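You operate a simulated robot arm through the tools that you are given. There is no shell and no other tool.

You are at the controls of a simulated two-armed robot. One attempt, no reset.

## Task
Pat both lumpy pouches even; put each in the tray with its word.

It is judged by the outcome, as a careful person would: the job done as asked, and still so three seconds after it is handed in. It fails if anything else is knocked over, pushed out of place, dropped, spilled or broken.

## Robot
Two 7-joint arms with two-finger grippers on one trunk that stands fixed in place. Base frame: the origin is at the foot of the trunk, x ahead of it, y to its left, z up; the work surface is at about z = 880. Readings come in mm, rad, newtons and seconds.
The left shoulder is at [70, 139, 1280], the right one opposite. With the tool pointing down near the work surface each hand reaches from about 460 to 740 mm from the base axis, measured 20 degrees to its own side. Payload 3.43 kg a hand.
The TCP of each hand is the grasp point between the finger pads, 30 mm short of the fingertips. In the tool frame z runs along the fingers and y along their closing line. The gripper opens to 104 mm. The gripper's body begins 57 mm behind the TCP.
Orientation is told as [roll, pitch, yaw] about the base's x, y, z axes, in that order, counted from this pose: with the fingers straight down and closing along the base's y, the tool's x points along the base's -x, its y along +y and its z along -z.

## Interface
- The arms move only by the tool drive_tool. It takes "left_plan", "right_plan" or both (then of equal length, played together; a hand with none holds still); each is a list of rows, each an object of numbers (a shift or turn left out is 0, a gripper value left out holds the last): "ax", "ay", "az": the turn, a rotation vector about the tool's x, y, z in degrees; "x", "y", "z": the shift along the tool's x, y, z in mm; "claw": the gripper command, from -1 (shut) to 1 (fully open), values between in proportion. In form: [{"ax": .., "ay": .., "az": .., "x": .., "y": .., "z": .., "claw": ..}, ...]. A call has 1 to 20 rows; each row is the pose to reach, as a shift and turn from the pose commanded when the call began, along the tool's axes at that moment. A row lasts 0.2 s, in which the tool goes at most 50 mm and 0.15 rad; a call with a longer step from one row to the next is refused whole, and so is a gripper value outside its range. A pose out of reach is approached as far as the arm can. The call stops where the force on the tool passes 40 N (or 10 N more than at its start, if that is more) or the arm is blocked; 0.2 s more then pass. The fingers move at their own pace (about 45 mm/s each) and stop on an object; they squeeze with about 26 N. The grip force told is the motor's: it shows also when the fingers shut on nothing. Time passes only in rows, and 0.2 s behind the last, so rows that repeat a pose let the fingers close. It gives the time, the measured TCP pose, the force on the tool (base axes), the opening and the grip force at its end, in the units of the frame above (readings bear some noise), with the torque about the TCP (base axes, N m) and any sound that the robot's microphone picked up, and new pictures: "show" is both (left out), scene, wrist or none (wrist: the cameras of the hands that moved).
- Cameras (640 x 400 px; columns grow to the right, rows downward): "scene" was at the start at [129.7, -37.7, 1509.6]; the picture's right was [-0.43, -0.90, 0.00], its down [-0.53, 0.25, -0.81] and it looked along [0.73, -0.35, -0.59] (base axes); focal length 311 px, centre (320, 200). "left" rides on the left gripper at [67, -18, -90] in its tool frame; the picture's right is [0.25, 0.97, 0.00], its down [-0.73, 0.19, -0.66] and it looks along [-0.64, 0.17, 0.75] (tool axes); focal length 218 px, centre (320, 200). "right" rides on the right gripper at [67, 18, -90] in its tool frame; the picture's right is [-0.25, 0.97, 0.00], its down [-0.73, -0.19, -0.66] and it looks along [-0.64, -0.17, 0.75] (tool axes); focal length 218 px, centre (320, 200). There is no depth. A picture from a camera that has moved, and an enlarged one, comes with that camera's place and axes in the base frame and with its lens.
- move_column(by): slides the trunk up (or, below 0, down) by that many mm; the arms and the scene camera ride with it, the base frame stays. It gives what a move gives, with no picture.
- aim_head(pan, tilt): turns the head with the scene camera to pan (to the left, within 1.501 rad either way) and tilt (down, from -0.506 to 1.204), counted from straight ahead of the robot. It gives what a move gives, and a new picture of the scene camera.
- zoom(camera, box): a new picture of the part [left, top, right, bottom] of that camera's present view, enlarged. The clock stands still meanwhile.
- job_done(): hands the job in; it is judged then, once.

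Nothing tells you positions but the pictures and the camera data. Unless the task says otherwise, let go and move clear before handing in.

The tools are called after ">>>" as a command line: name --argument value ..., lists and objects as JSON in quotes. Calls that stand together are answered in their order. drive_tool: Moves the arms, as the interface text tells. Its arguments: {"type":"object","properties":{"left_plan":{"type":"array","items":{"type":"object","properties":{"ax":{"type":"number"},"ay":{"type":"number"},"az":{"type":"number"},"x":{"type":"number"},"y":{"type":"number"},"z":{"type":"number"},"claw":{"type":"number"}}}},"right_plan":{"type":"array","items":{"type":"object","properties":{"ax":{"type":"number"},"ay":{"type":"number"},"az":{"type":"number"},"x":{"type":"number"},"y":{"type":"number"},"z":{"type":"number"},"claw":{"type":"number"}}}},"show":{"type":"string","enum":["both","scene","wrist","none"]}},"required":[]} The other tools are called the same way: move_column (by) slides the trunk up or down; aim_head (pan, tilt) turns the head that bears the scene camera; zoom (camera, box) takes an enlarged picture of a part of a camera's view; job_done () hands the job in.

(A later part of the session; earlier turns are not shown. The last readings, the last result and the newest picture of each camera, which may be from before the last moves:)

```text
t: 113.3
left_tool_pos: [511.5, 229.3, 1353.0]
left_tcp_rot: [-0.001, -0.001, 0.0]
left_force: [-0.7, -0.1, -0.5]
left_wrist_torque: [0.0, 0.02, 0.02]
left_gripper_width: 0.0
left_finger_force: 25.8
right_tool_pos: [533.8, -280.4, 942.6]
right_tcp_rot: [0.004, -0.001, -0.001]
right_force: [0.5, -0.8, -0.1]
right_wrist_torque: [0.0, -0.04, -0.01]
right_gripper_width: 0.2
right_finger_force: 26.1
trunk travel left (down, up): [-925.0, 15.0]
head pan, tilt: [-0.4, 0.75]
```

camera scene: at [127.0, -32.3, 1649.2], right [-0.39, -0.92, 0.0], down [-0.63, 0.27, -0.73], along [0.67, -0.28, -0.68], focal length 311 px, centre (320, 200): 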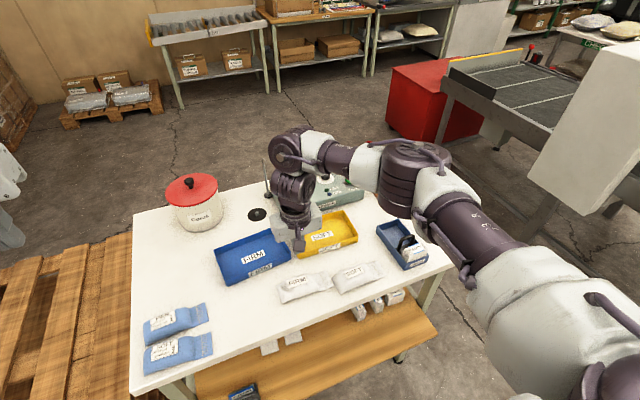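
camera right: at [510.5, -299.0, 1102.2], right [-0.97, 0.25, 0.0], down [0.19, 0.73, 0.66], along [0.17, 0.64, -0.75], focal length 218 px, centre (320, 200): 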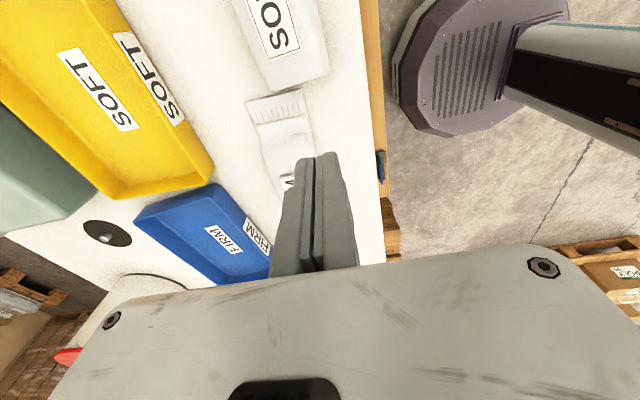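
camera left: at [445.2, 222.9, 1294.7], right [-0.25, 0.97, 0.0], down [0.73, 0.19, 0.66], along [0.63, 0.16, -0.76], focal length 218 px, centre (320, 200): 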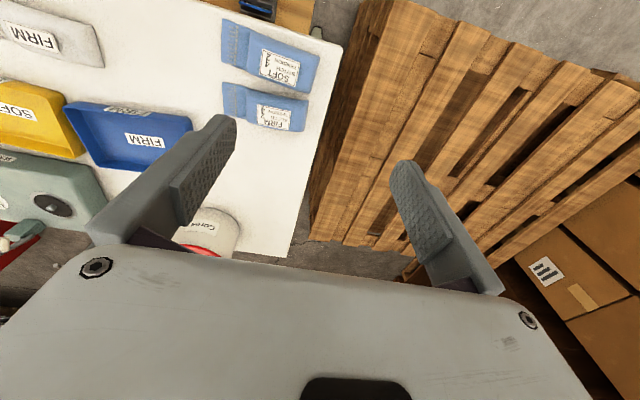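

>>> drive_tool --right_plan '[{"z": 1}, {"z": 2}, {"z": 2}]' --show "none"

```text
t: 114.2
left_tool_pos: [512.3, 230.8, 1352.0]
left_tcp_rot: [0.002, -0.001, 0.001]
left_force: [-0.4, -0.7, -0.2]
left_wrist_torque: [-0.01, 0.04, 0.0]
left_gripper_width: 0.0
left_finger_force: 25.8
right_tool_pos: [534.4, -281.9, 940.7]
right_tcp_rot: [0.001, -0.002, 0.0]
right_force: [-0.2, 0.2, -0.9]
right_wrist_torque: [0.0, -0.03, -0.01]
right_gripper_width: 0.0
right_finger_force: 26.0
trunk travel left (down, up): [-925.0, 15.0]
head pan, tilt: [-0.4, 0.75]
```

>>> drive_tool --right_plan '[{"z": 1}, {"z": 1}]' --show "none"

```text
t: 114.8
left_tool_pos: [511.0, 230.3, 1353.5]
left_tcp_rot: [-0.001, -0.001, 0.0]
left_force: [0.4, 0.7, -0.5]
left_wrist_torque: [0.0, 0.02, -0.02]
left_gripper_width: 0.0
left_finger_force: 25.7
right_tool_pos: [534.1, -281.3, 941.1]
right_tcp_rot: [0.003, -0.002, 0.001]
right_force: [1.0, -1.1, 5.4]
right_wrist_torque: [-0.02, -0.03, 0.0]
right_gripper_width: 6.1
right_finger_force: 26.3
trunk travel left (down, up): [-925.0, 15.0]
head pan, tilt: [-0.4, 0.75]
```

>>> drive_tool --right_plan '[{"z": -12}, {"z": -12, "y": -32}, {"z": -12, "y": -64}, {"z": -4, "y": -64}, {"z": -2, "y": -64}, {"z": -1, "y": -64}, {"z": -1, "y": -64}]' --show "none"

```text
t: 116.3
left_tool_pos: [511.2, 229.6, 1350.8]
left_tcp_rot: [-0.001, 0.0, 0.0]
left_force: [-0.4, 0.2, 0.6]
left_wrist_torque: [-0.03, 0.0, 0.0]
left_gripper_width: 0.0
left_finger_force: 25.9
right_tool_pos: [534.3, -345.7, 941.2]
right_tcp_rot: [0.002, -0.002, 0.0]
right_force: [0.8, 0.1, 0.0]
right_wrist_torque: [0.04, 0.01, 0.02]
right_gripper_width: 0.0
right_finger_force: 26.2
trunk travel left (down, up): [-925.0, 15.0]
head pan, tilt: [-0.4, 0.75]
```

>>> drive_tool --right_plan '[{"z": 1}, {"z": 1}]' --show "none"

```text
t: 117.0
left_tool_pos: [511.5, 229.9, 1352.4]
left_tcp_rot: [0.0, 0.0, 0.0]
left_force: [-0.9, -0.3, -0.1]
left_wrist_torque: [0.03, -0.02, -0.04]
left_gripper_width: 0.0
left_finger_force: 25.5
right_tool_pos: [534.5, -345.5, 940.4]
right_tcp_rot: [0.003, -0.002, 0.001]
right_force: [-0.2, 0.0, 4.8]
right_wrist_torque: [0.04, -0.02, 0.04]
right_gripper_width: 0.0
right_finger_force: 25.6
trunk travel left (down, up): [-925.0, 15.0]
head pan, tilt: [-0.4, 0.75]
```

Contact heights match within ~1 mm (941 vs 940), so SOFT is even now. Next I'll lift, clear the view, and measure the trays carefully for the placing.

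>>> drive_tool --right_plan '[{"z": -30}, {"z": -75, "x": 10}, {"z": -110, "x": 30}, {"z": -110, "x": 60}, {"z": -110, "x": 80}]' --show "scene"

>>> zoom --camera "scene" --box '[205, 195, 365, 295]'

>>> zoom --camera "scene" --box '[280, 200, 360, 250]'

>>> zoom --camera "scene" --box '[208, 225, 298, 290]'

>>> zoom --camera "scene" --box '[265, 255, 395, 336]'

```text
t: 118.2
left_tool_pos: [510.1, 229.2, 1352.7]
left_tcp_rot: [-0.002, 0.0, 0.0]
left_force: [-0.8, 0.2, -0.1]
left_wrist_torque: [-0.03, -0.07, 0.0]
left_gripper_width: 0.0
left_finger_force: 26.3
right_tool_pos: [454.0, -346.5, 1048.8]
right_tcp_rot: [0.001, -0.002, -0.001]
right_force: [-0.6, 0.2, 0.7]
right_wrist_torque: [0.01, -0.01, 0.01]
right_gripper_width: 0.0
right_finger_force: 26.0
trunk travel left (down, up): [-925.0, 15.0]
head pan, tilt: [-0.4, 0.75]
camera scene: at [126.2, -32.8, 1649.2], right [-0.39, -0.92, 0.0], down [-0.63, 0.27, -0.73], along [0.67, -0.28, -0.68], focal length 311 px, centre (320, 200)
```

scene: 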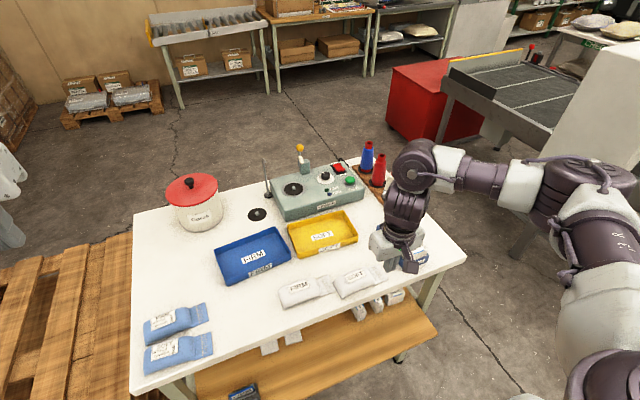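

```text
4.00 times, centred on (285, 245) of scene
camera zoom: at [126.2, -32.8, 1649.2], right [-0.39, -0.92, 0.0], down [-0.63, 0.27, -0.73], along [0.67, -0.28, -0.68], focal length 1244 px, centre (460, 20)
```

zoom: 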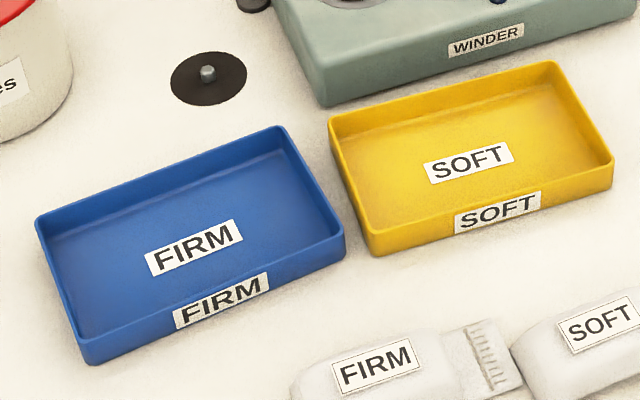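

```text
8.00 times, centred on (320, 225) of scene
camera zoom: at [126.2, -32.8, 1649.2], right [-0.39, -0.92, 0.0], down [-0.63, 0.27, -0.73], along [0.67, -0.28, -0.68], focal length 2489 px, centre (320, 0)
```

zoom: 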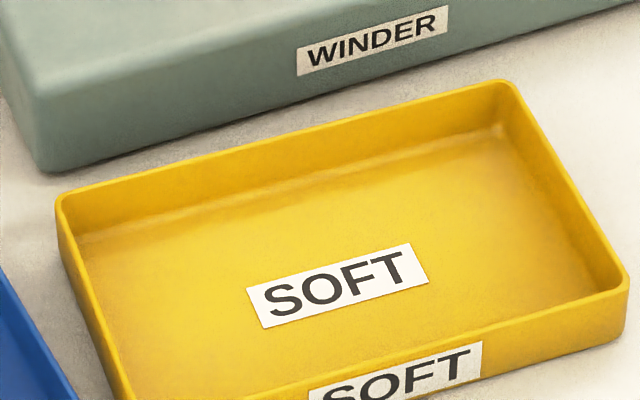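

```text
6.15 times, centred on (253, 258) of scene
camera zoom: at [126.2, -32.8, 1649.2], right [-0.39, -0.92, 0.0], down [-0.63, 0.27, -0.73], along [0.67, -0.28, -0.68], focal length 1914 px, centre (732, -154)
```

zoom: 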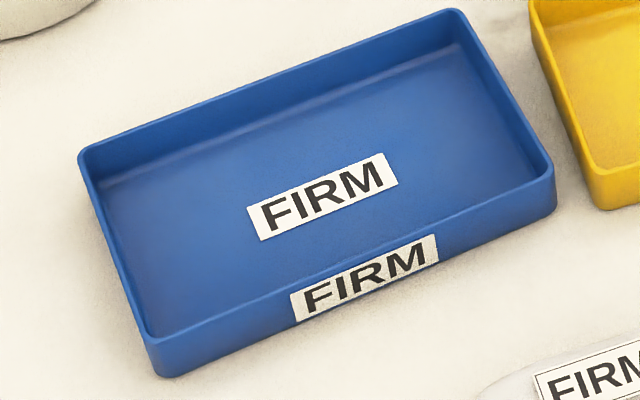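

```text
4.92 times, centred on (330, 296) of scene
camera zoom: at [126.2, -32.8, 1649.2], right [-0.39, -0.92, 0.0], down [-0.63, 0.27, -0.73], along [0.67, -0.28, -0.68], focal length 1532 px, centre (271, -270)
```

zoom: 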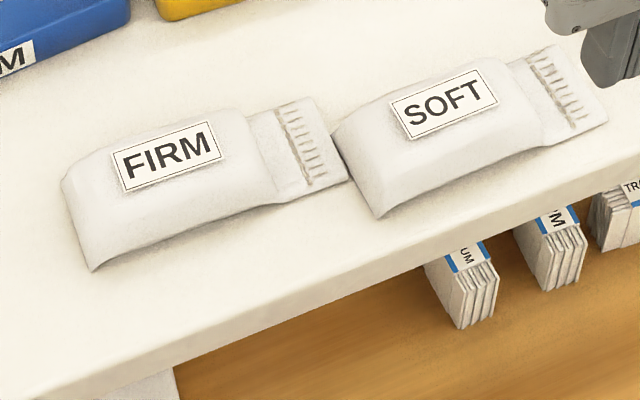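

Measured: FIRM tray centre ≈ (727, −70) turned about +5°, SOFT tray centre ≈ (724, −294) turned about −3.5°, rims ≈ z 911. FIRM pouch lies at x 530–588, y −252…−101; SOFT pouch at x 502–562, y −404…−255. Now I'll raise the right hand while turning it 90° (fingers to close along x), before lowering the trunk for reach.

>>> drive_tool --right_plan '[{"z": -20, "az": -8, "claw": 0.7}, {"z": -40, "az": -16}, {"z": -60, "az": -24}, {"z": -80, "az": -32}, {"z": -100, "az": -40}, {"z": -120, "az": -48}, {"z": -140, "az": -56}, {"z": -150, "az": -64}, {"z": -150, "az": -72}, {"z": -150, "az": -80}, {"z": -150, "az": -88}, {"z": -150, "az": -90}, {"z": -150, "az": -90}]' --show "none"

```text
t: 121.0
left_tool_pos: [512.3, 229.2, 1351.6]
left_tcp_rot: [0.0, 0.0, 0.001]
left_force: [0.1, -0.2, 0.2]
left_wrist_torque: [0.02, -0.03, 0.0]
left_gripper_width: 0.2
left_finger_force: 26.3
right_tool_pos: [453.8, -345.8, 1199.3]
right_tcp_rot: [-0.003, -0.001, 1.573]
right_force: [0.0, 0.7, -0.4]
right_wrist_torque: [0.0, 0.0, -0.01]
right_gripper_width: 88.4
right_finger_force: 0.0
trunk travel left (down, up): [-925.0, 15.0]
head pan, tilt: [-0.4, 0.75]
```

>>> move_column --by -170

```text
t: 122.9
left_tool_pos: [511.2, 229.0, 1182.3]
left_tcp_rot: [-0.001, -0.002, 0.001]
left_force: [-0.3, 0.3, 0.0]
left_wrist_torque: [0.03, 0.01, 0.0]
left_gripper_width: 0.0
left_finger_force: 25.8
right_tool_pos: [453.4, -346.1, 1029.4]
right_tcp_rot: [-0.002, -0.004, 1.57]
right_force: [-0.4, 0.3, -0.1]
right_wrist_torque: [0.0, 0.0, -0.02]
right_gripper_width: 88.5
right_finger_force: 0.0
trunk travel left (down, up): [-755.0, 185.0]
head pan, tilt: [-0.4, 0.75]
```

>>> drive_tool --right_plan '[{"z": -40, "y": -15}, {"z": -80, "y": -30}, {"z": -110, "y": -46}, {"z": -110, "y": -46}]' --show "none"

>>> move_column --by -110

>>> aim_head --pan -0.35 --tilt 0.65

```text
t: 123.9
left_tool_pos: [511.8, 229.2, 1181.7]
left_tcp_rot: [-0.001, 0.0, 0.0]
left_force: [-0.9, 0.4, 0.9]
left_wrist_torque: [0.0, 0.01, 0.01]
left_gripper_width: 0.0
left_finger_force: 25.8
right_tool_pos: [500.2, -345.8, 1140.7]
right_tcp_rot: [0.0, -0.004, 1.572]
right_force: [-1.3, -0.5, -0.8]
right_wrist_torque: [-0.01, -0.01, -0.02]
right_gripper_width: 88.2
right_finger_force: 0.1
trunk travel left (down, up): [-755.0, 185.0]
head pan, tilt: [-0.4, 0.75]
```

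```text
t: 125.3
left_tool_pos: [512.3, 229.2, 1072.0]
left_tcp_rot: [0.001, -0.002, 0.001]
left_force: [0.3, 0.2, -1.0]
left_wrist_torque: [-0.01, 0.01, -0.01]
left_gripper_width: 0.2
left_finger_force: 25.8
right_tool_pos: [499.1, -345.1, 1031.3]
right_tcp_rot: [-0.002, -0.002, 1.57]
right_force: [-0.5, -0.7, 0.4]
right_wrist_torque: [0.0, 0.0, -0.04]
right_gripper_width: 88.3
right_finger_force: 0.1
trunk travel left (down, up): [-645.0, 295.0]
head pan, tilt: [-0.4, 0.75]
```

```text
t: 126.0
left_tool_pos: [511.8, 230.2, 1071.9]
left_tcp_rot: [-0.002, 0.0, 0.0]
left_force: [-0.3, -0.6, 0.1]
left_wrist_torque: [-0.01, -0.02, -0.01]
left_gripper_width: 0.1
left_finger_force: 26.1
right_tool_pos: [500.2, -344.7, 1030.7]
right_tcp_rot: [-0.002, -0.002, 1.572]
right_force: [0.9, 0.3, 0.0]
right_wrist_torque: [-0.04, -0.01, -0.01]
right_gripper_width: 88.4
right_finger_force: 0.1
trunk travel left (down, up): [-645.0, 295.0]
head pan, tilt: [-0.351, 0.649]
camera scene: at [132.0, -29.7, 1377.7], right [-0.34, -0.94, 0.0], down [-0.57, 0.21, -0.8], along [0.75, -0.27, -0.6], focal length 311 px, centre (320, 200)
```

scene: 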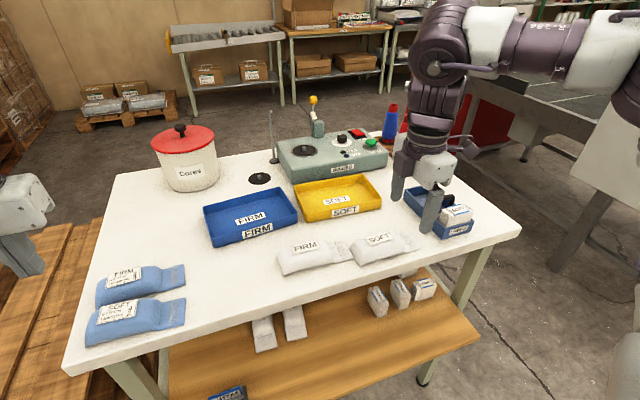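

The trunk is at its working height and the right hand is turned. Before picking, I'll test the reach over the SOFT tray with the empty gripper at a safe height.

>>> drive_tool --right_plan '[{"y": -45, "x": -10}, {"y": -90, "x": -20}, {"y": -135, "x": -30}, {"y": -180, "x": -40, "z": 15}, {"y": -210, "x": -51, "z": 30}, {"y": -225, "x": -51, "z": 40}, {"y": -225, "x": -51, "z": 40}]' --show "scene"

```text
t: 127.6
left_tool_pos: [512.9, 231.2, 1071.5]
left_tcp_rot: [-0.003, 0.004, 0.002]
left_force: [-0.2, 0.3, -0.4]
left_wrist_torque: [-0.02, 0.04, -0.03]
left_gripper_width: 0.0
left_finger_force: 26.2
right_tool_pos: [662.9, -279.1, 986.7]
right_tcp_rot: [-0.001, -0.004, 1.572]
right_force: [0.7, 0.8, -0.5]
right_wrist_torque: [0.0, 0.05, 0.0]
right_gripper_width: 88.2
right_finger_force: 0.1
right hand out of reach, approached as far as the arm can: row 4, 5, 6, 7
trunk travel left (down, up): [-645.0, 295.0]
head pan, tilt: [-0.351, 0.649]
camera scene: at [134.4, -28.5, 1377.6], right [-0.34, -0.94, 0.0], down [-0.57, 0.21, -0.8], along [0.75, -0.27, -0.61], focal length 311 px, centre (320, 200)
```

scene: 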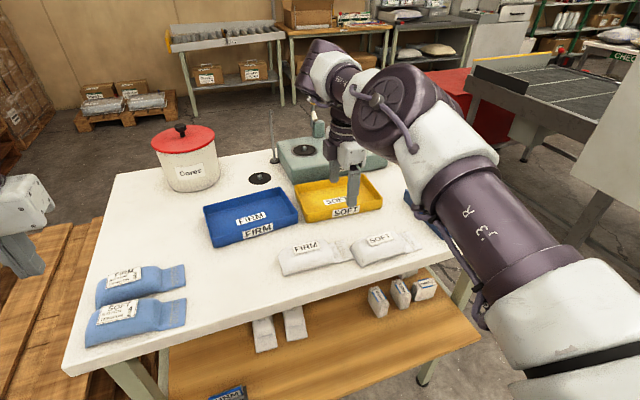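

The arm is fully stretched at (663, −279) with the tool upright. A forward tilt of about 17° should give the missing ~55 mm, so I'll test that at this safe height.

>>> drive_tool --right_plan '[{"ax": 6, "y": -15}, {"ax": 12, "y": -32}, {"ax": 17, "y": -54, "x": -3}, {"ax": 17, "y": -54, "x": -3}]' --show "scene"

```text
t: 128.6
left_tool_pos: [510.6, 229.9, 1072.5]
left_tcp_rot: [-0.001, 0.001, -0.001]
left_force: [-0.4, -0.6, 1.2]
left_wrist_torque: [0.02, -0.02, -0.02]
left_gripper_width: 0.0
left_finger_force: 26.0
right_tool_pos: [715.5, -275.2, 987.8]
right_tcp_rot: [-0.3, -0.004, 1.57]
right_force: [-1.2, 0.3, 0.2]
right_wrist_torque: [-0.03, 0.04, -0.02]
right_gripper_width: 88.4
right_finger_force: 0.2
trunk travel left (down, up): [-645.0, 295.0]
head pan, tilt: [-0.351, 0.649]
camera scene: at [131.9, -29.9, 1377.8], right [-0.34, -0.94, 0.0], down [-0.57, 0.21, -0.8], along [0.75, -0.27, -0.6], focal length 311 px, centre (320, 200)
```

scene: 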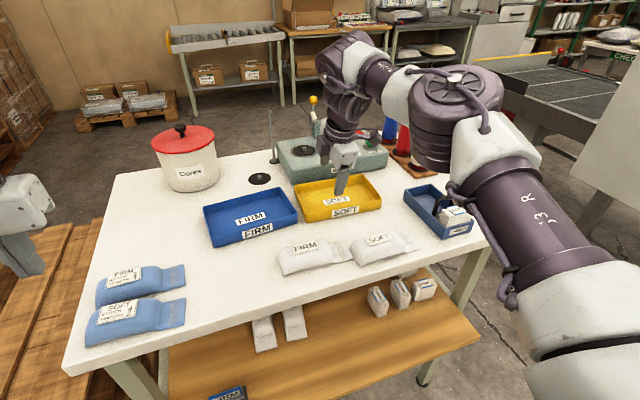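

Reached (716, −275) comfortably with the tilt. I'll check how little tilt is needed there by easing it back to about 8°.

>>> drive_tool --right_plan '[{"ax": -3}, {"ax": -6}, {"ax": -9}, {"ax": -9}]' --show "none"

```text
t: 129.6
left_tool_pos: [511.7, 230.3, 1072.0]
left_tcp_rot: [-0.002, 0.0, 0.0]
left_force: [0.0, -0.6, -1.0]
left_wrist_torque: [-0.01, 0.04, -0.01]
left_gripper_width: 0.0
left_finger_force: 25.6
right_tool_pos: [704.5, -262.8, 986.3]
right_tcp_rot: [-0.139, -0.003, 1.57]
right_force: [-0.4, 0.2, 0.5]
right_wrist_torque: [0.0, 0.0, 0.02]
right_gripper_width: 88.6
right_finger_force: 0.0
right hand out of reach, approached as far as the arm can: row 2, 3, 4
trunk travel left (down, up): [-645.0, 295.0]
head pan, tilt: [-0.351, 0.649]
```

About 14–15° is the minimum tilt there. Now I'll go over the FIRM pouch upright, fingers open 88 mm, centred at about (559, −158).

>>> drive_tool --right_plan '[{"x": -21, "y": 28, "z": -7, "ax": -2}, {"x": -42, "y": 57, "z": -14, "ax": -4}, {"x": -63, "y": 85, "z": -20, "ax": -6}, {"x": -84, "y": 114, "z": -27, "ax": -8}, {"x": -104.8, "y": 142, "z": -34, "ax": -8}, {"x": -104.8, "y": 142, "z": -34, "ax": -8}]' --show "both"

>>> zoom --camera "scene" --box '[260, 190, 420, 290]'

```text
t: 131.0
left_tool_pos: [512.6, 229.1, 1071.7]
left_tcp_rot: [-0.001, -0.001, 0.001]
left_force: [-0.6, 0.3, 0.0]
left_wrist_torque: [-0.01, -0.01, -0.01]
left_gripper_width: 0.0
left_finger_force: 26.3
right_tool_pos: [559.1, -159.9, 1001.2]
right_tcp_rot: [-0.002, -0.003, 1.569]
right_force: [-0.2, 0.3, -0.8]
right_wrist_torque: [-0.02, -0.03, 0.04]
right_gripper_width: 88.4
right_finger_force: 0.0
trunk travel left (down, up): [-645.0, 295.0]
head pan, tilt: [-0.351, 0.649]
camera scene: at [132.8, -29.7, 1377.7], right [-0.34, -0.94, 0.0], down [-0.57, 0.21, -0.8], along [0.75, -0.27, -0.61], focal length 311 px, centre (320, 200)
camera right: at [542.6, -226.7, 1088.8], right [-0.97, 0.25, 0.0], down [0.19, 0.73, 0.66], along [0.17, 0.64, -0.75], focal length 218 px, centre (320, 200)
```

scene: 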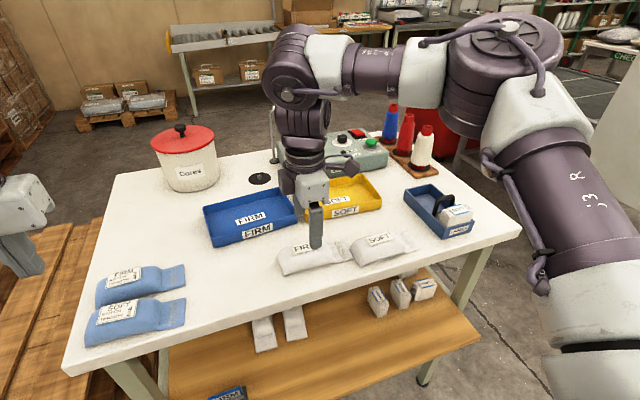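
right: 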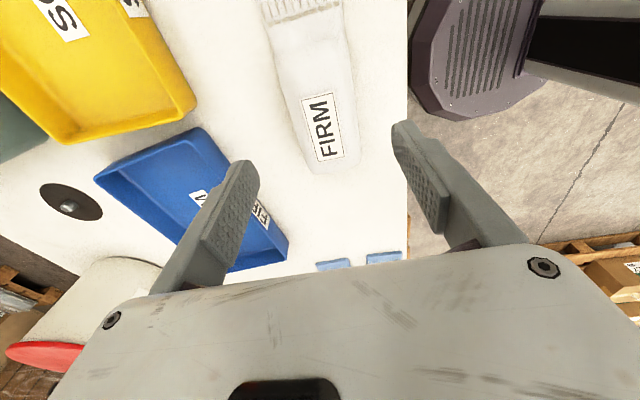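

```text
4.00 times, centred on (340, 240) of scene
camera zoom: at [132.8, -29.7, 1377.7], right [-0.34, -0.94, 0.0], down [-0.57, 0.21, -0.8], along [0.75, -0.27, -0.61], focal length 1244 px, centre (240, 40)
```

zoom: 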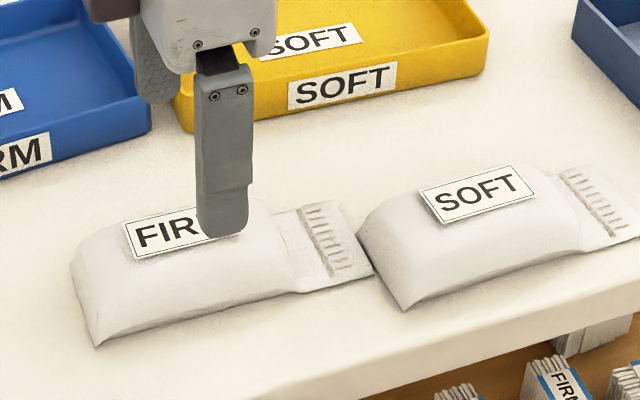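

The pouch sits centred between the fingers. I'll descend to tips ≈ z 889 and close.

>>> drive_tool --right_plan '[{"z": 30}, {"z": 55}, {"z": 72}, {"z": 80}, {"z": 82}, {"z": 82, "claw": -1}, {"z": 82}, {"z": 82}, {"z": 82}, {"z": 82}]' --show "scene"

>>> zoom --camera "scene" --box '[260, 190, 420, 290]'

```text
t: 133.2
left_tool_pos: [510.7, 229.5, 1072.1]
left_tcp_rot: [0.0, 0.001, 0.001]
left_force: [0.9, 0.1, -0.4]
left_wrist_torque: [0.01, 0.0, 0.03]
left_gripper_width: 0.0
left_finger_force: 26.3
right_tool_pos: [560.6, -159.0, 919.0]
right_tcp_rot: [-0.003, -0.002, 1.569]
right_force: [-0.2, -0.3, -0.9]
right_wrist_torque: [-0.02, -0.04, 0.0]
right_gripper_width: 56.1
right_finger_force: 25.7
trunk travel left (down, up): [-645.0, 295.0]
head pan, tilt: [-0.351, 0.649]
camera scene: at [132.3, -29.7, 1377.7], right [-0.34, -0.94, 0.0], down [-0.57, 0.21, -0.8], along [0.75, -0.27, -0.6], focal length 311 px, centre (320, 200)
```

scene: 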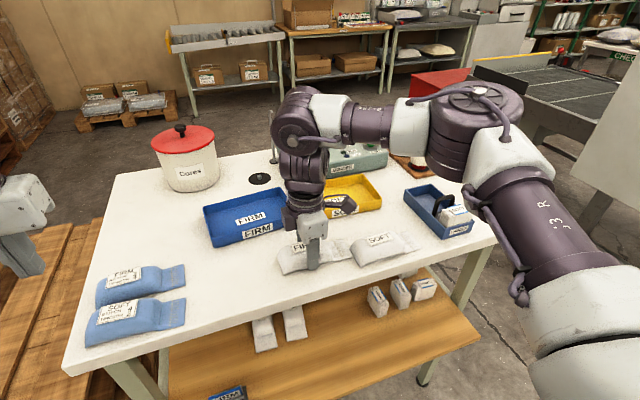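

```text
4.00 times, centred on (340, 240) of scene
camera zoom: at [132.3, -29.7, 1377.7], right [-0.34, -0.94, 0.0], down [-0.57, 0.21, -0.8], along [0.75, -0.27, -0.6], focal length 1244 px, centre (240, 40)
```

zoom: 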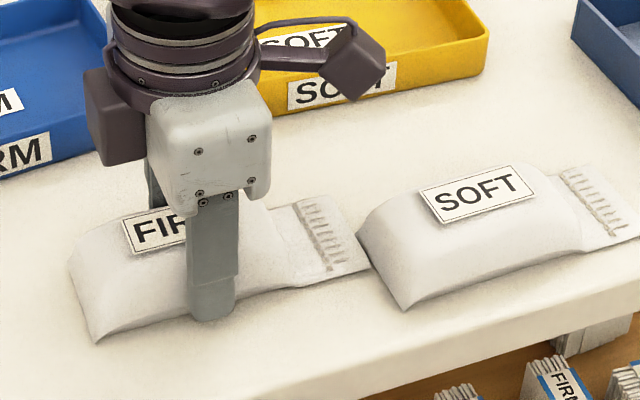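

Gripped at 56 mm. I'll lift gently by 60 mm and check it comes along.

>>> drive_tool --right_plan '[{"z": -12}, {"z": -28}, {"z": -45}, {"z": -62}, {"z": -62}]' --show "both"

>>> zoom --camera "scene" --box '[250, 180, 410, 280]'

```text
t: 134.4
left_tool_pos: [512.6, 230.2, 1072.3]
left_tcp_rot: [0.0, 0.001, -0.001]
left_force: [-0.1, 0.2, 0.7]
left_wrist_torque: [0.01, -0.01, 0.04]
left_gripper_width: 0.0
left_finger_force: 26.2
right_tool_pos: [561.9, -159.4, 980.2]
right_tcp_rot: [-0.001, -0.001, 1.572]
right_force: [1.2, 0.5, -0.3]
right_wrist_torque: [0.0, 0.02, 0.0]
right_gripper_width: 55.5
right_finger_force: 25.8
trunk travel left (down, up): [-645.0, 295.0]
head pan, tilt: [-0.351, 0.649]
camera scene: at [132.6, -29.8, 1377.7], right [-0.34, -0.94, 0.0], down [-0.57, 0.21, -0.8], along [0.75, -0.27, -0.61], focal length 311 px, centre (320, 200)
camera right: at [543.3, -226.3, 1069.2], right [-0.97, 0.25, 0.0], down [0.19, 0.73, 0.66], along [0.17, 0.64, -0.75], focal length 218 px, centre (320, 200)
```

scene: 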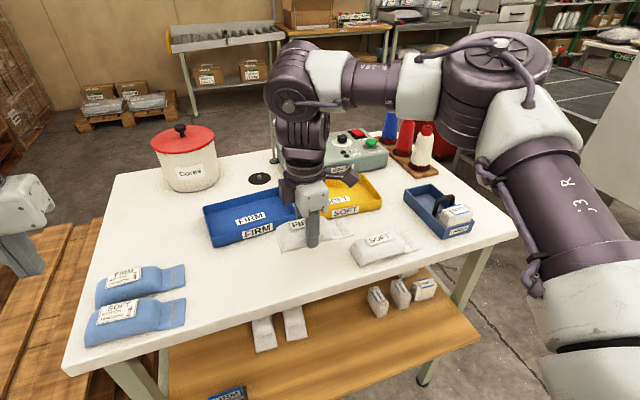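
right: 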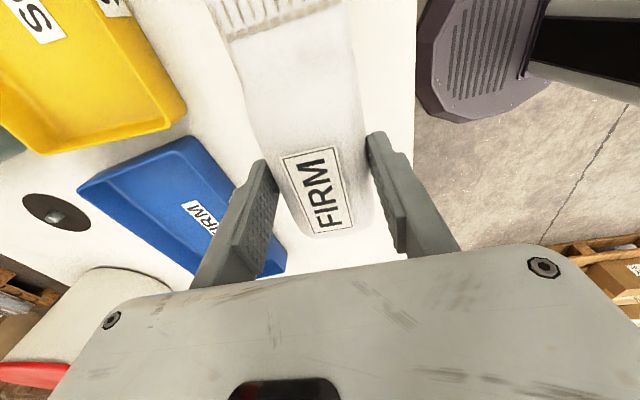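

```text
4.00 times, centred on (330, 230) of scene
camera zoom: at [132.6, -29.8, 1377.7], right [-0.34, -0.94, 0.0], down [-0.57, 0.21, -0.8], along [0.75, -0.27, -0.61], focal length 1244 px, centre (280, 80)
```

zoom: 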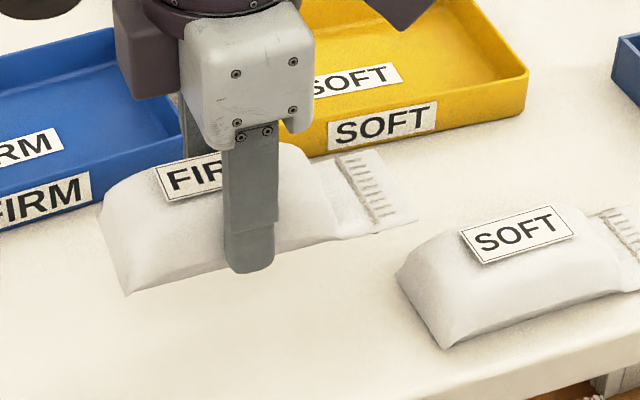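

FIRM is held level. Now I'll carry it over the FIRM tray to about (720, −52), tilting forward 15° and turning 5° to match the tray, staying above the rim.

>>> drive_tool --right_plan '[{"x": -18, "y": -26, "z": -3, "ax": 2, "az": -1}, {"x": -36, "y": -53, "z": -5, "ax": 5, "az": -2}, {"x": -54, "y": -80, "z": -5, "ax": 8, "az": -3}, {"x": -72, "y": -107, "z": -5, "ax": 11, "az": -4}, {"x": -90, "y": -134, "z": -5, "ax": 14, "az": -5}, {"x": -107, "y": -158, "z": -5, "ax": 15, "az": -5}, {"x": -107, "y": -158, "z": -5, "ax": 15, "az": -5}]' --show "both"

>>> zoom --camera "scene" --box '[180, 150, 340, 250]'

```text
t: 136.0
left_tool_pos: [511.4, 228.7, 1072.0]
left_tcp_rot: [0.001, -0.001, 0.0]
left_force: [0.0, 0.3, -0.1]
left_wrist_torque: [0.01, -0.02, 0.01]
left_gripper_width: 0.0
left_finger_force: 26.0
right_tool_pos: [718.4, -54.1, 986.0]
right_tcp_rot: [-0.263, 0.007, 1.658]
right_force: [-0.6, -0.1, -0.3]
right_wrist_torque: [0.03, 0.01, 0.01]
right_gripper_width: 55.8
right_finger_force: 26.3
trunk travel left (down, up): [-645.0, 295.0]
head pan, tilt: [-0.351, 0.649]
camera scene: at [132.2, -32.2, 1377.7], right [-0.34, -0.94, 0.0], down [-0.57, 0.21, -0.8], along [0.75, -0.27, -0.61], focal length 311 px, centre (320, 200)
camera right: at [684.3, -123.1, 1067.3], right [-0.95, 0.17, -0.25], down [-0.05, 0.73, 0.68], along [0.3, 0.66, -0.69], focal length 218 px, centre (320, 200)
```

scene: 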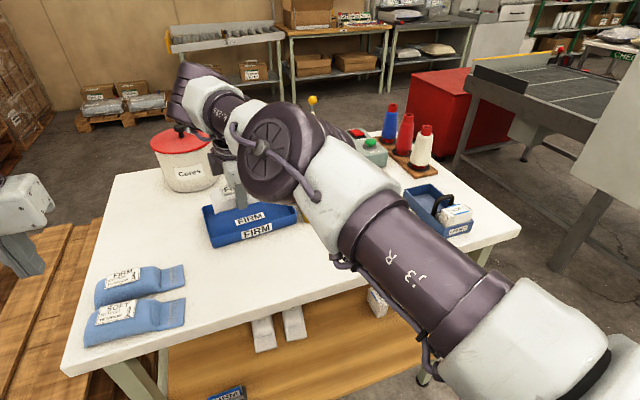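
right: 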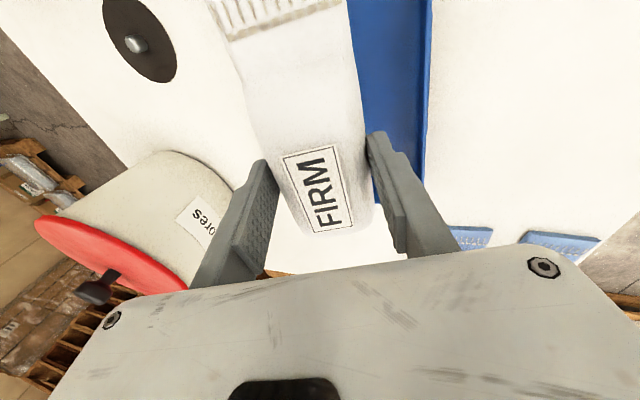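

```text
4.00 times, centred on (260, 200) of scene
camera zoom: at [132.2, -32.2, 1377.7], right [-0.34, -0.94, 0.0], down [-0.57, 0.21, -0.8], along [0.75, -0.27, -0.61], focal length 1244 px, centre (560, 200)
```

zoom: 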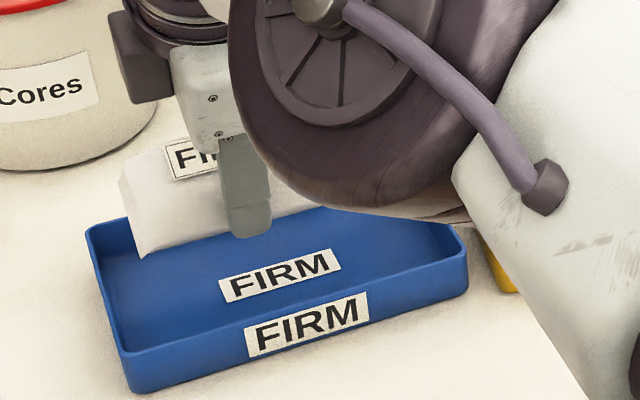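

The pouch is over the tray with clearance on all sides. I'll lower it straight down, mostly along the tool axis corrected for tilt.

>>> drive_tool --right_plan '[{"y": 3.9, "z": 14.5}, {"y": 7.3, "z": 27}, {"y": 10.4, "z": 38.6}, {"y": 11.7, "z": 43.5}, {"y": 11.7, "z": 43.5}]' --show "both"

>>> zoom --camera "scene" --box '[180, 150, 340, 250]'

```text
t: 137.2
left_tool_pos: [511.0, 229.3, 1072.8]
left_tcp_rot: [-0.001, -0.001, 0.0]
left_force: [-0.2, 0.4, -0.1]
left_wrist_torque: [-0.01, -0.02, 0.01]
left_gripper_width: 0.2
left_finger_force: 26.0
right_tool_pos: [719.7, -51.2, 941.7]
right_tcp_rot: [-0.263, 0.008, 1.657]
right_force: [-0.6, -0.4, -1.1]
right_wrist_torque: [0.01, 0.0, 0.0]
right_gripper_width: 55.5
right_finger_force: 26.3
trunk travel left (down, up): [-645.0, 295.0]
head pan, tilt: [-0.351, 0.649]
camera scene: at [132.2, -29.6, 1377.7], right [-0.34, -0.94, 0.0], down [-0.57, 0.21, -0.8], along [0.75, -0.27, -0.6], focal length 311 px, centre (320, 200)
camera right: at [684.8, -121.4, 1023.0], right [-0.95, 0.17, -0.25], down [-0.05, 0.73, 0.68], along [0.3, 0.66, -0.69], focal length 218 px, centre (320, 200)
```

scene: 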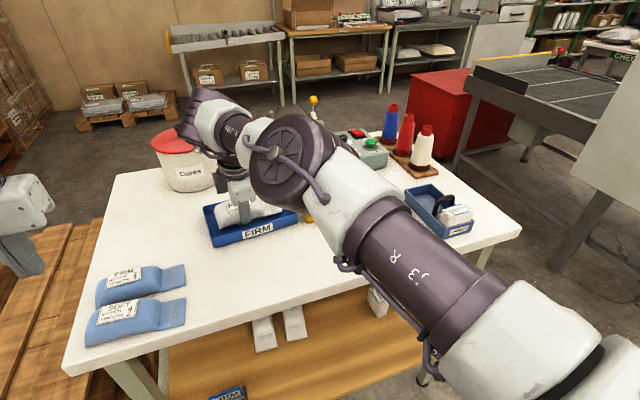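
right: 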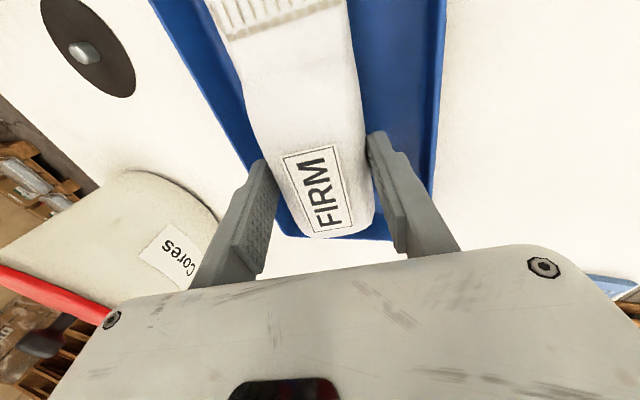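

```text
4.00 times, centred on (260, 200) of scene
camera zoom: at [132.2, -29.6, 1377.7], right [-0.34, -0.94, 0.0], down [-0.57, 0.21, -0.8], along [0.75, -0.27, -0.6], focal length 1244 px, centre (560, 200)
```

zoom: 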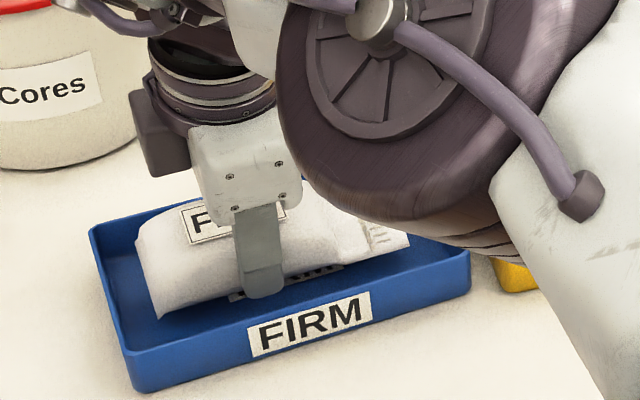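

It sits nicely centred in the tray. I'll lower the last ~12 mm gently until it touches.

>>> drive_tool --right_plan '[{"y": 0.8, "z": 3}, {"y": 1.6, "z": 6}, {"y": 2.1, "z": 8}, {"y": 2.6, "z": 10}, {"y": 2.6, "z": 10}]' --show "none"

```text
t: 138.4
left_tool_pos: [511.8, 229.3, 1072.7]
left_tcp_rot: [0.0, 0.002, -0.001]
left_force: [1.1, -1.1, 0.5]
left_wrist_torque: [0.02, 0.04, 0.02]
left_gripper_width: 0.0
left_finger_force: 25.9
right_tool_pos: [718.3, -51.0, 930.5]
right_tcp_rot: [-0.263, 0.009, 1.658]
right_force: [0.9, 0.2, -0.8]
right_wrist_torque: [0.03, 0.0, 0.0]
right_gripper_width: 55.8
right_finger_force: 25.7
trunk travel left (down, up): [-645.0, 295.0]
head pan, tilt: [-0.351, 0.649]
```

>>> drive_tool --right_plan '[{"y": 0.5, "z": 2}, {"y": 1, "z": 4}, {"y": 1, "z": 4}]' --show "none"

>>> zoom --camera "scene" --box '[190, 170, 310, 250]'

```text
t: 139.2
left_tool_pos: [510.4, 229.5, 1072.6]
left_tcp_rot: [0.0, 0.0, -0.001]
left_force: [-0.3, 0.0, -0.1]
left_wrist_torque: [-0.01, -0.03, -0.02]
left_gripper_width: 0.0
left_finger_force: 26.0
right_tool_pos: [718.6, -53.2, 927.4]
right_tcp_rot: [-0.266, 0.012, 1.658]
right_force: [2.3, -0.2, 6.7]
right_wrist_torque: [-0.36, 0.07, 0.06]
right_gripper_width: 55.9
right_finger_force: 26.1
trunk travel left (down, up): [-645.0, 295.0]
head pan, tilt: [-0.351, 0.649]
```

```text
5.00 times, centred on (250, 210) of scene
camera zoom: at [131.3, -29.4, 1377.9], right [-0.34, -0.94, 0.0], down [-0.57, 0.21, -0.8], along [0.75, -0.27, -0.6], focal length 1555 px, centre (670, 150)
```

zoom: 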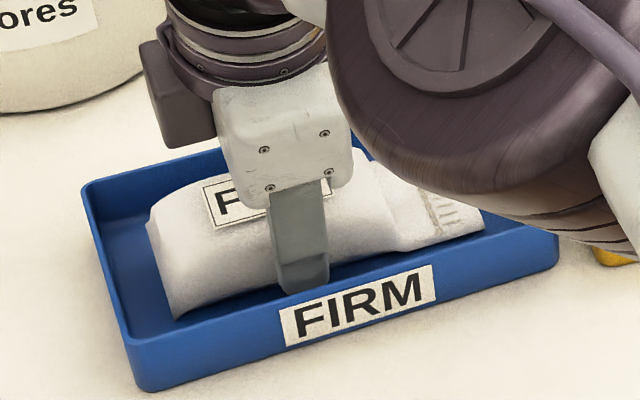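

It has touched the tray floor (about 7 N). I'll open the fingers just enough to release and let it settle flat.

>>> drive_tool --right_plan '[{"claw": 0.12}, {"claw": 0.2}, {"claw": 0.28}, {"claw": 0.35}, {"claw": 0.35}, {"claw": 0.35}]' --show "wrist"

>>> zoom --camera "scene" --box '[190, 170, 310, 250]'

```text
t: 140.6
left_tool_pos: [510.7, 230.8, 1072.4]
left_tcp_rot: [0.0, 0.0, 0.0]
left_force: [-0.8, 0.0, 0.4]
left_wrist_torque: [-0.01, -0.02, -0.01]
left_gripper_width: 0.0
left_finger_force: 26.3
right_tool_pos: [718.5, -53.0, 926.3]
right_tcp_rot: [-0.265, 0.009, 1.658]
right_force: [1.1, 0.3, 5.8]
right_wrist_torque: [0.0, 0.12, -0.01]
right_gripper_width: 67.6
right_finger_force: 0.0
trunk travel left (down, up): [-645.0, 295.0]
head pan, tilt: [-0.351, 0.649]
camera right: at [684.3, -121.7, 1008.9], right [-0.95, 0.17, -0.25], down [-0.05, 0.73, 0.68], along [0.3, 0.66, -0.69], focal length 218 px, centre (320, 200)
```

right: 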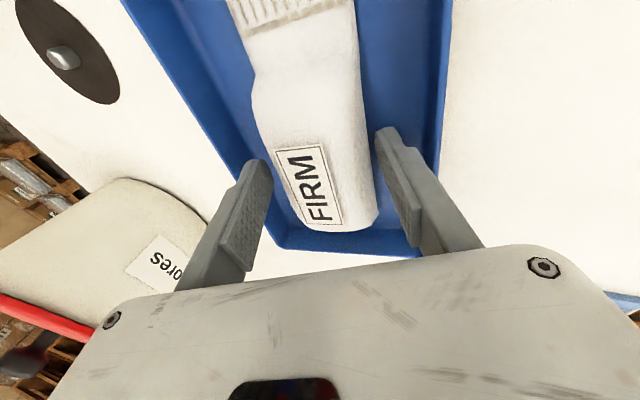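

```text
5.00 times, centred on (250, 210) of scene
camera zoom: at [131.7, -29.5, 1377.8], right [-0.34, -0.94, 0.0], down [-0.57, 0.21, -0.8], along [0.75, -0.27, -0.6], focal length 1555 px, centre (670, 150)
```

zoom: 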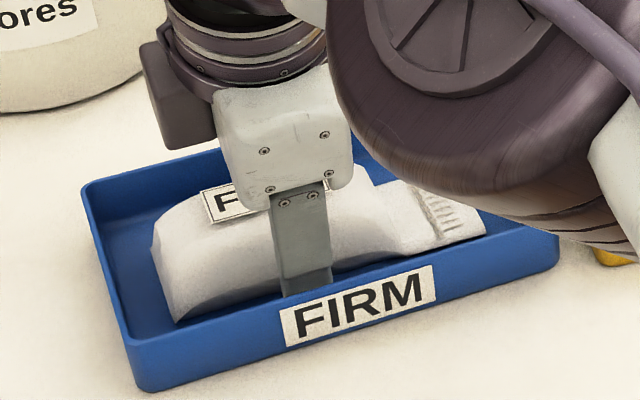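

Released (grip force 0). I'll rise straight up slowly so the tilted fingers clear the pouch and the rim.

>>> drive_tool --right_plan '[{"y": -1.3, "z": -4.8}, {"y": -3.9, "z": -14.5}, {"y": -7.8, "z": -29}, {"y": -12.9, "z": -48}, {"y": -18, "z": -67}, {"y": -18, "z": -67}]' --show "both"

>>> zoom --camera "right" --box '[160, 0, 440, 260]'

```text
t: 142.0
left_tool_pos: [512.5, 229.1, 1072.9]
left_tcp_rot: [0.0, 0.001, -0.001]
left_force: [1.0, -0.1, -0.1]
left_wrist_torque: [0.0, 0.01, 0.02]
left_gripper_width: 0.0
left_finger_force: 26.2
right_tool_pos: [718.0, -52.4, 995.0]
right_tcp_rot: [-0.262, 0.008, 1.658]
right_force: [0.4, 0.1, 0.0]
right_wrist_torque: [-0.02, -0.03, -0.01]
right_gripper_width: 70.3
right_finger_force: 0.0
trunk travel left (down, up): [-645.0, 295.0]
head pan, tilt: [-0.351, 0.649]
camera scene: at [132.7, -29.7, 1377.7], right [-0.34, -0.94, 0.0], down [-0.57, 0.21, -0.8], along [0.75, -0.27, -0.61], focal length 311 px, centre (320, 200)
camera right: at [684.8, -120.8, 1078.2], right [-0.95, 0.17, -0.25], down [-0.05, 0.73, 0.68], along [0.3, 0.66, -0.69], focal length 218 px, centre (320, 200)
```

scene: 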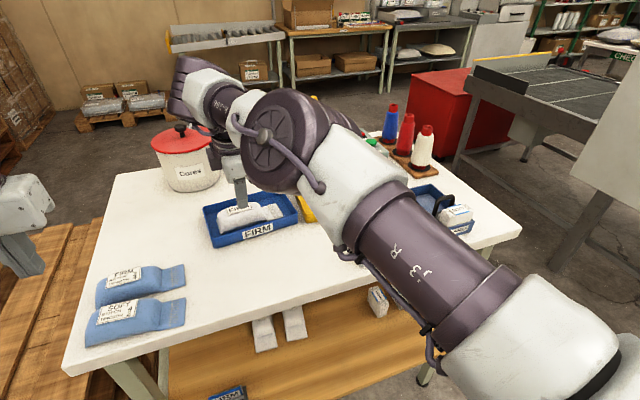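
right: 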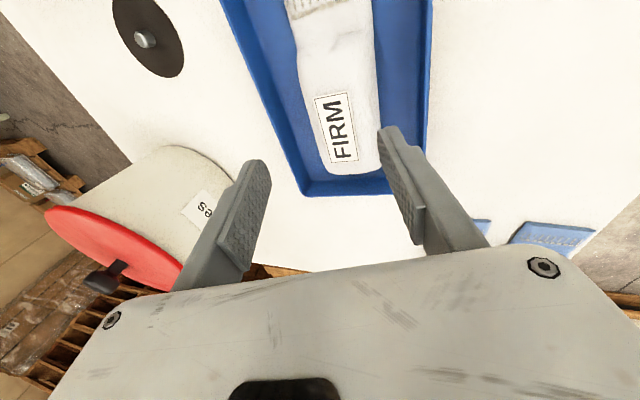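

```text
1.54 times, centred on (300, 130) of right
camera zoom: at [684.8, -120.8, 1078.2], right [-0.95, 0.17, -0.25], down [-0.05, 0.73, 0.68], along [0.3, 0.66, -0.69], focal length 336 px, centre (351, 308)
```

zoom: 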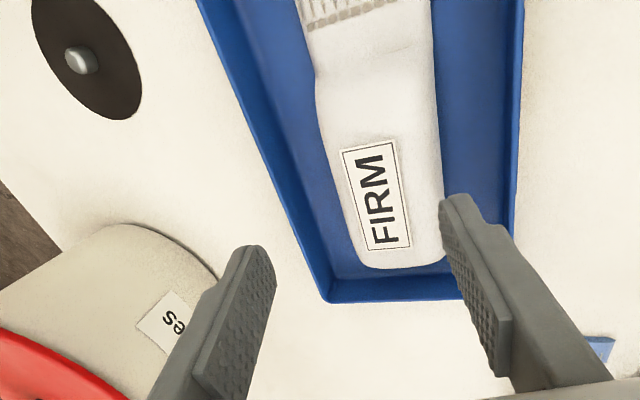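

FIRM lies flat and centred in its tray. Next I return upright to above the SOFT pouch at about (532, −311) with the fingers opened to 88 mm.

>>> drive_tool --right_plan '[{"x": 30, "y": 24, "z": -12, "ax": -3, "az": 1}, {"x": 60, "y": 48, "z": -24, "ax": -6, "az": 2}, {"x": 90, "y": 73, "z": -34, "ax": -9, "az": 3}, {"x": 121, "y": 97, "z": -44, "ax": -12, "az": 4}, {"x": 151, "y": 121, "z": -54, "ax": -15, "az": 5}, {"x": 181, "y": 146, "z": -64, "ax": -15, "az": 5, "claw": 0.7}, {"x": 212, "y": 170, "z": -72, "ax": -15, "az": 5}, {"x": 241.8, "y": 194.2, "z": -78, "ax": -15, "az": 5}, {"x": 241.8, "y": 194.2, "z": -78, "ax": -15, "az": 5}]' --show "both"

>>> zoom --camera "scene" --box '[190, 170, 350, 270]'

>>> zoom --camera "right" --box '[200, 20, 440, 170]'

```text
t: 144.0
left_tool_pos: [511.7, 230.4, 1071.6]
left_tcp_rot: [-0.002, 0.0, -0.001]
left_force: [-0.6, 1.2, 0.7]
left_wrist_torque: [0.0, 0.0, -0.03]
left_gripper_width: 0.3
left_finger_force: 26.7
right_tool_pos: [533.8, -310.3, 1023.6]
right_tcp_rot: [-0.001, -0.001, 1.572]
right_force: [0.8, 0.0, -0.6]
right_wrist_torque: [0.0, 0.01, 0.01]
right_gripper_width: 88.5
right_finger_force: 0.1
trunk travel left (down, up): [-645.0, 295.0]
head pan, tilt: [-0.351, 0.649]
camera scene: at [132.9, -28.7, 1377.7], right [-0.34, -0.94, 0.0], down [-0.57, 0.21, -0.8], along [0.75, -0.27, -0.6], focal length 311 px, centre (320, 200)
camera right: at [516.4, -376.7, 1112.1], right [-0.97, 0.25, 0.0], down [0.19, 0.73, 0.66], along [0.17, 0.64, -0.75], focal length 218 px, centre (320, 200)
```

scene: 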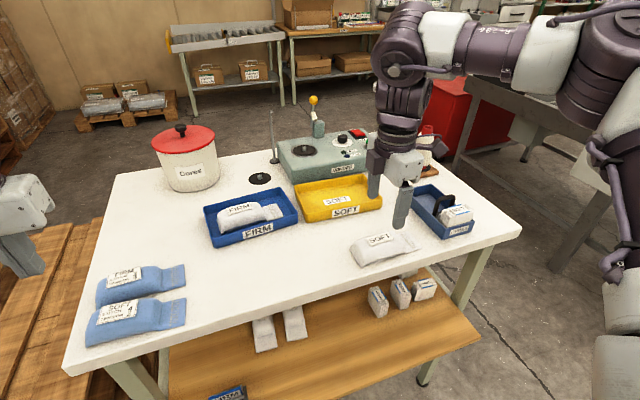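
right: 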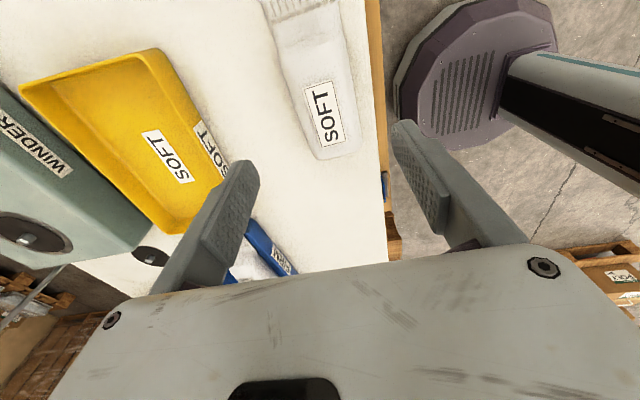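

```text
4.00 times, centred on (270, 220) of scene
camera zoom: at [132.9, -28.7, 1377.7], right [-0.34, -0.94, 0.0], down [-0.57, 0.21, -0.8], along [0.75, -0.27, -0.6], focal length 1244 px, centre (520, 120)
```

zoom: 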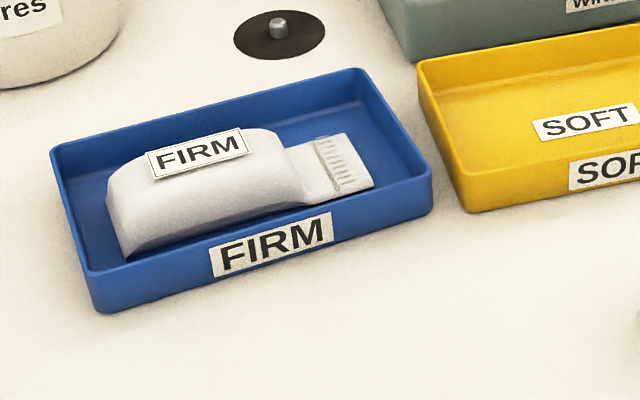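

```text
2.67 times, centred on (320, 95) of right
camera zoom: at [516.4, -376.7, 1112.1], right [-0.97, 0.25, 0.0], down [0.19, 0.73, 0.66], along [0.17, 0.64, -0.75], focal length 582 px, centre (320, 480)
```

zoom: 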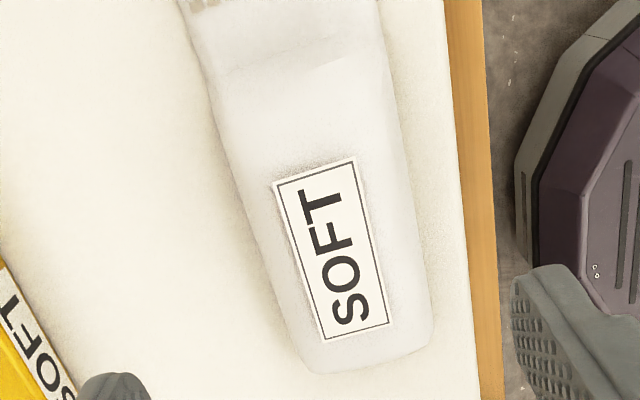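

FIRM looks good in its tray. The SOFT pouch is centred at about x 528, so I'll shift 5 mm and descend to grip it like the first.

>>> drive_tool --right_plan '[{"y": 5, "z": 35}, {"y": 5.5, "z": 65}, {"y": 5.5, "z": 88}, {"y": 5.5, "z": 100}, {"y": 5.5, "z": 104.5}, {"y": 5.5, "z": 104.5}]' --show "both"

>>> zoom --camera "scene" --box '[320, 190, 480, 290]'

```text
t: 145.4
left_tool_pos: [511.1, 229.1, 1072.1]
left_tcp_rot: [0.0, -0.001, 0.0]
left_force: [0.5, 0.4, -0.5]
left_wrist_torque: [0.0, 0.01, -0.01]
left_gripper_width: 0.0
left_finger_force: 25.7
right_tool_pos: [528.7, -309.9, 918.2]
right_tcp_rot: [-0.002, -0.002, 1.57]
right_force: [0.7, 0.5, 0.4]
right_wrist_torque: [0.0, -0.04, 0.04]
right_gripper_width: 88.6
right_finger_force: 0.0
trunk travel left (down, up): [-645.0, 295.0]
head pan, tilt: [-0.351, 0.649]
camera scene: at [132.1, -29.8, 1377.7], right [-0.34, -0.94, 0.0], down [-0.57, 0.21, -0.8], along [0.75, -0.27, -0.6], focal length 311 px, centre (320, 200)
camera right: at [510.0, -377.2, 1007.1], right [-0.97, 0.25, 0.0], down [0.19, 0.73, 0.66], along [0.17, 0.64, -0.75], focal length 218 px, centre (320, 200)
```

scene: 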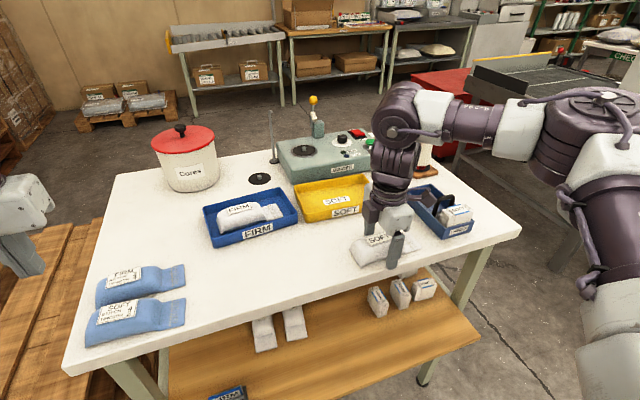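
right: 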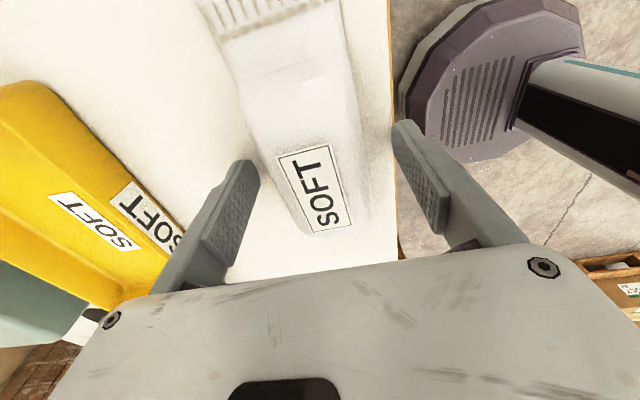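

```text
4.00 times, centred on (400, 240) of scene
camera zoom: at [132.1, -29.8, 1377.7], right [-0.34, -0.94, 0.0], down [-0.57, 0.21, -0.8], along [0.75, -0.27, -0.6], focal length 1244 px, centre (0, 40)
```

zoom: 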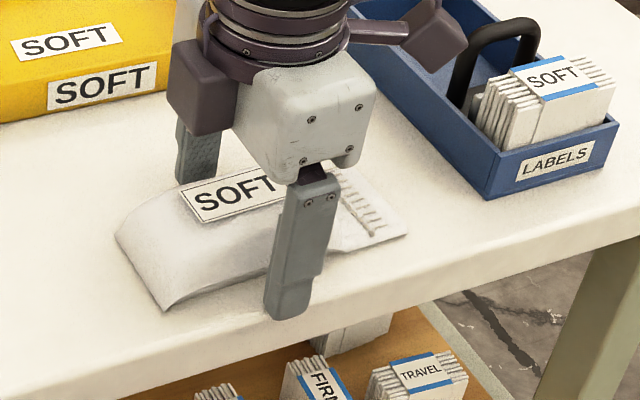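

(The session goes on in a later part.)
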